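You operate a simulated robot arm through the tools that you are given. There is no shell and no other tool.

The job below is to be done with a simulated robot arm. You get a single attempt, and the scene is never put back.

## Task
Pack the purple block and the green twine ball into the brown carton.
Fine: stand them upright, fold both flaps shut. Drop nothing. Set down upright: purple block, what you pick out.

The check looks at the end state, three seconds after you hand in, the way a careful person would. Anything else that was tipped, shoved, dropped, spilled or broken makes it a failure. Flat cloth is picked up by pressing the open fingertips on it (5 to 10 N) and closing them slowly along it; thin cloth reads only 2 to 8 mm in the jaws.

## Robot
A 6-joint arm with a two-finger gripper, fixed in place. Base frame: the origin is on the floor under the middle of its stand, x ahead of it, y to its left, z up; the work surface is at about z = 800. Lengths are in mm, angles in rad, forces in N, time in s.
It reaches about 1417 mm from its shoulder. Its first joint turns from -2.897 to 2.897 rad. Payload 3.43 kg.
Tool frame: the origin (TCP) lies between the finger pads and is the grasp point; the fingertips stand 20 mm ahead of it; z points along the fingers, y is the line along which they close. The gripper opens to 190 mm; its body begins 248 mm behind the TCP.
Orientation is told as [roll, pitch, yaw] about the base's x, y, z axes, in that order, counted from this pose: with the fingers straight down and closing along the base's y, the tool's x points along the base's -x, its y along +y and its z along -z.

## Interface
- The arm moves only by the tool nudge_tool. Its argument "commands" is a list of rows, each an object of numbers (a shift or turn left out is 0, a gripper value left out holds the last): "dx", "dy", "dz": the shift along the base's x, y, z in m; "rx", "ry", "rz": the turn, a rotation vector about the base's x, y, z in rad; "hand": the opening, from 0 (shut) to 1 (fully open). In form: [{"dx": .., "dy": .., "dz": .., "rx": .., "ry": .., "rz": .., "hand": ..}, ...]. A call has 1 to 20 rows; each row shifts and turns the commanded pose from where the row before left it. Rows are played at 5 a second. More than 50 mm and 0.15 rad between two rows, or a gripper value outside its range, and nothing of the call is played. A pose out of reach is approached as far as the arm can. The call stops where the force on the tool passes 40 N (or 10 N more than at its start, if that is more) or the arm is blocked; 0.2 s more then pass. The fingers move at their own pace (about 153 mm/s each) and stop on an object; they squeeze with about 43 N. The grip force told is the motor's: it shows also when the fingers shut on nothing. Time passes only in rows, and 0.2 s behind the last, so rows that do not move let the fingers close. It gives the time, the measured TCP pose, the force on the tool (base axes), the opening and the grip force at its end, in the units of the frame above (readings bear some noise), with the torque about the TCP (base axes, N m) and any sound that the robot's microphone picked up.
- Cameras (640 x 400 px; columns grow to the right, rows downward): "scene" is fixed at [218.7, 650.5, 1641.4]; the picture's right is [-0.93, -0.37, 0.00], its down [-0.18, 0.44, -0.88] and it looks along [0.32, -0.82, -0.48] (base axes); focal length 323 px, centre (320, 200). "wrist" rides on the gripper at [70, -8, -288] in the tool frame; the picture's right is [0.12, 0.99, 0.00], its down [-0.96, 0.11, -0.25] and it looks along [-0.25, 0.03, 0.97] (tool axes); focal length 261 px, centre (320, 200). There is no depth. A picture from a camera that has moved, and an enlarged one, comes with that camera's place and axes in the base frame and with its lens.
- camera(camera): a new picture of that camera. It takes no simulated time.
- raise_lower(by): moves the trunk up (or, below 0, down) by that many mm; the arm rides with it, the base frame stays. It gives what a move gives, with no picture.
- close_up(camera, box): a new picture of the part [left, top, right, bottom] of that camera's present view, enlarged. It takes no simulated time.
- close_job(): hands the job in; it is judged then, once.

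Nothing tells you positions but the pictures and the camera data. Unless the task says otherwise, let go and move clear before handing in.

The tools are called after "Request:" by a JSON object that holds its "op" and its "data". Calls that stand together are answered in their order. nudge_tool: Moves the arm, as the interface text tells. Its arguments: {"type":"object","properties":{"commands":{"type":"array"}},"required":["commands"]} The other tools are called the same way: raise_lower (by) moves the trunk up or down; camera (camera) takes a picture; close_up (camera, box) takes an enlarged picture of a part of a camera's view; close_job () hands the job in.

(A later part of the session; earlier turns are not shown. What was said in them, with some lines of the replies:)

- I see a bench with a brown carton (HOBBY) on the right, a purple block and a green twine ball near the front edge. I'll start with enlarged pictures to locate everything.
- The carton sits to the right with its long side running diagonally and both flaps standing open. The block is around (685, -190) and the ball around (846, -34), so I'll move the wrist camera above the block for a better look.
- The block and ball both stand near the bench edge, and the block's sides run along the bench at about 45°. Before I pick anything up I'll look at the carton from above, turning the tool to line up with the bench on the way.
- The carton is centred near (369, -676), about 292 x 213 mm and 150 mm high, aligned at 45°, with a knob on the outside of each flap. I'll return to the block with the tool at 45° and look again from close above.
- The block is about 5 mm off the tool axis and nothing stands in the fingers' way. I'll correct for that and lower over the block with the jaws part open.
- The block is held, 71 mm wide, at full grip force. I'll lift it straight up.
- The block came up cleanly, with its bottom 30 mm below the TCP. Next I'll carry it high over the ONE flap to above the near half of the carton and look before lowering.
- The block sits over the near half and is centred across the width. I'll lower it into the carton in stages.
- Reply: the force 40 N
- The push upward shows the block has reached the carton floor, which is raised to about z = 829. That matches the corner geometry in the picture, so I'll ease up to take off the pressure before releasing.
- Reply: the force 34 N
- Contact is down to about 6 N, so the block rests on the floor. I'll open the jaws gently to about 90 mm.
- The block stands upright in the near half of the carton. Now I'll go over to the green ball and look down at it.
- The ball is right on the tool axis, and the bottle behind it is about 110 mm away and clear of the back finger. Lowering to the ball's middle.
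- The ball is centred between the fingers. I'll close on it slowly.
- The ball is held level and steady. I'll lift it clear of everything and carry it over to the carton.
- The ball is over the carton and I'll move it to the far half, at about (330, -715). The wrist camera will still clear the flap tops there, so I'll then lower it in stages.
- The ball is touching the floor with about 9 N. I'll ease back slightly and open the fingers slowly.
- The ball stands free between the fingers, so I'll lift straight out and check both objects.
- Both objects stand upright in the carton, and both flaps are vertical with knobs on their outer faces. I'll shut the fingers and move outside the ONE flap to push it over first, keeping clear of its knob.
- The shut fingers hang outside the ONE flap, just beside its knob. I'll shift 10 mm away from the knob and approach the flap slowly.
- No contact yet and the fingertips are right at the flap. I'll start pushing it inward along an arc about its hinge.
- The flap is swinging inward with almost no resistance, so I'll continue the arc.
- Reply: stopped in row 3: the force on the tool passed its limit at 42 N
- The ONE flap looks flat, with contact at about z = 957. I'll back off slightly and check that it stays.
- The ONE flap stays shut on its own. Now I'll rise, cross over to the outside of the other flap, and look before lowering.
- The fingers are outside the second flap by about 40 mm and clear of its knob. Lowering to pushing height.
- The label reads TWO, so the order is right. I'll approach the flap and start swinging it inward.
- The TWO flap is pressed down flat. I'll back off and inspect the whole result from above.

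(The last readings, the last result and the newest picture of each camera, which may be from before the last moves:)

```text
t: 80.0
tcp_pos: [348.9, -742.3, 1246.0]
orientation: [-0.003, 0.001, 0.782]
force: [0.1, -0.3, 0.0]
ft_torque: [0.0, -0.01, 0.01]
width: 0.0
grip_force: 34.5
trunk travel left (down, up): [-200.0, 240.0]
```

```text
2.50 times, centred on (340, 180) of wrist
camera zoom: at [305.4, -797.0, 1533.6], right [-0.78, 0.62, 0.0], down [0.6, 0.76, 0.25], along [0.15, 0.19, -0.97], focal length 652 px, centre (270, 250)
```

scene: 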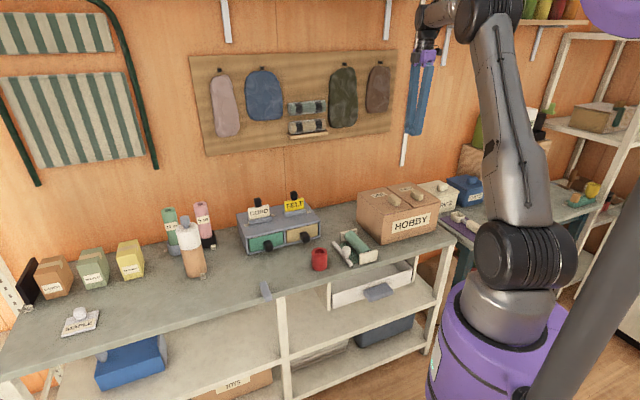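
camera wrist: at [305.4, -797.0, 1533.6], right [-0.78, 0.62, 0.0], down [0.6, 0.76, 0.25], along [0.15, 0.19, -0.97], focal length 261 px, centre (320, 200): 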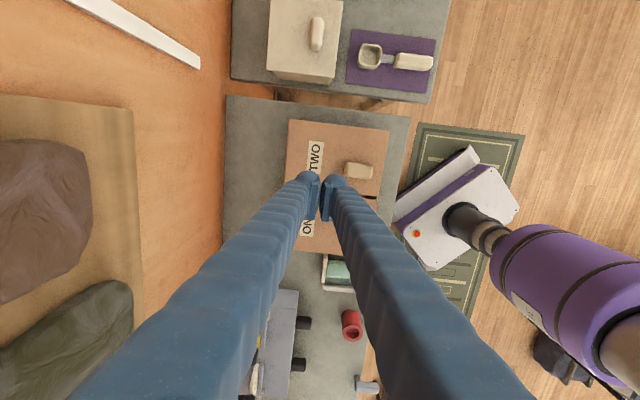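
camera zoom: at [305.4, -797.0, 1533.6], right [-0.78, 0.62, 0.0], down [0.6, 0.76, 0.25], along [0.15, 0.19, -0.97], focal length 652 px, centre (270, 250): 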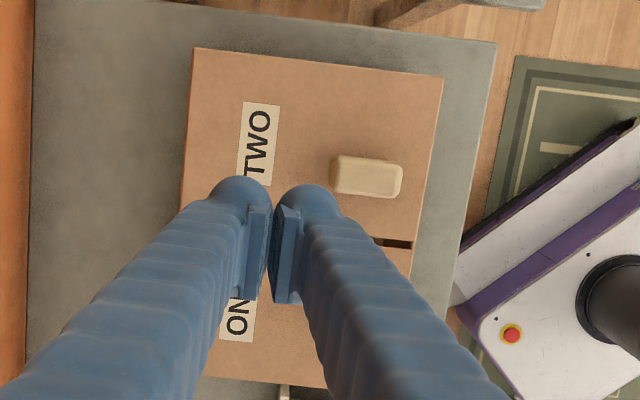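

Both flaps lie flat, ONE first and then TWO, and nothing else on the bench has moved. I'll move the arm clear and make sure the flaps stay shut.

Request:
{"op": "nudge_tool", "data": {"commands": [{"dz": 0.02}, {"dx": 0.021, "dy": 0.0367}, {"dx": 0.021, "dy": 0.0367}, {"dx": 0.021, "dy": 0.0367}, {"dx": 0.021, "dy": 0.0367}, {"dx": 0.021, "dy": 0.0367}, {"dx": 0.021, "dy": 0.0367}, {"dx": 0.021, "dy": 0.0367}, {"dx": 0.021, "dy": 0.0367}, {"dx": 0.021, "dy": 0.0367}, {"dx": 0.021, "dy": 0.0367}, {"dz": 0}, {"dz": 0}, {"dz": 0}, {"dz": 0}, {"dz": 0}]}}

Request:
{"op": "camera", "data": {"camera": "scene"}}

Request:
{"op": "close_up", "data": {"camera": "scene", "box": [340, 140, 460, 250]}}

Request:
{"op": "camera", "data": {"camera": "wrist"}}

```text
t: 83.4
tcp_pos: [559.0, -373.7, 1261.8]
orientation: [-0.004, 0.0, 0.782]
force: [0.4, -0.1, 0.4]
ft_torque: [0.03, 0.02, 0.0]
width: 0.0
grip_force: 34.2
trunk travel left (down, up): [-200.0, 240.0]
```

```text
taken
```

scene: 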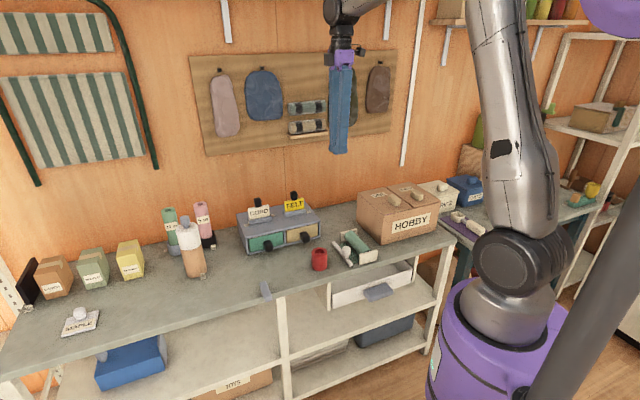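

```text
3.64 times, centred on (400, 195) of scene
camera zoom: at [218.7, 650.5, 1641.4], right [-0.93, -0.37, 0.0], down [-0.18, 0.44, -0.88], along [0.32, -0.82, -0.48], focal length 1174 px, centre (29, 218)
```

zoom: 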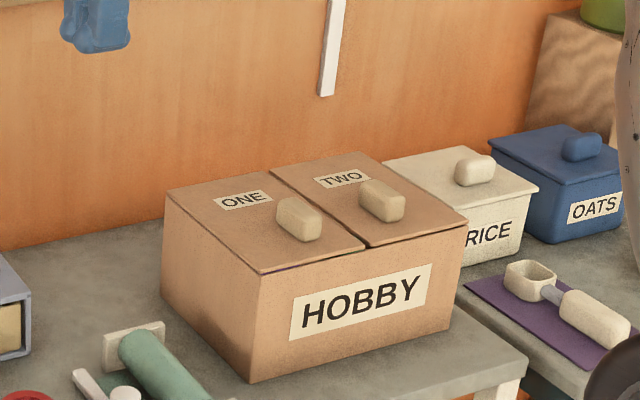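

```text
taken
camera wrist: at [515.9, -429.6, 1550.4], right [-0.78, 0.62, 0.0], down [0.6, 0.76, 0.25], along [0.15, 0.19, -0.97], focal length 261 px, centre (320, 200)
```

wrist: 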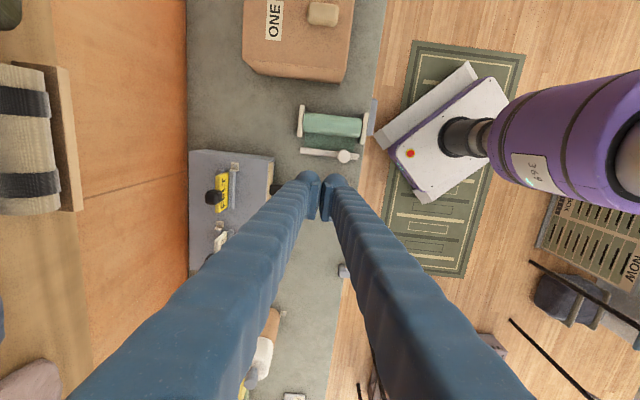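

The carton is shut with the block and the ball upright inside. Both flaps have stayed flat, the rest of the bench is undisturbed, and the arm is clear, so I'm handing in.

Request:
{"op": "close_job", "data": {}}

```text
The job is handed in.
```

The purple block and the green twine ball are both in the brown carton, and both flaps are folded shut, ONE first and then TWO. I've handed the job in, but I haven't seen the result of the check.

- **Contents:** I set both objects gently on the carton floor and saw them standing upright before I closed the flaps. Nothing touched them after that, though they can't be seen now the carton is closed.
- **Flaps:** Both lie flat and stayed shut after I moved the arm away. A narrow gap remains between them in the middle, because they don't quite meet.
- **Rest of the bench:** In the last pictures nothing else looked moved, tipped or dropped. The arm finished empty and well clear of the carton.
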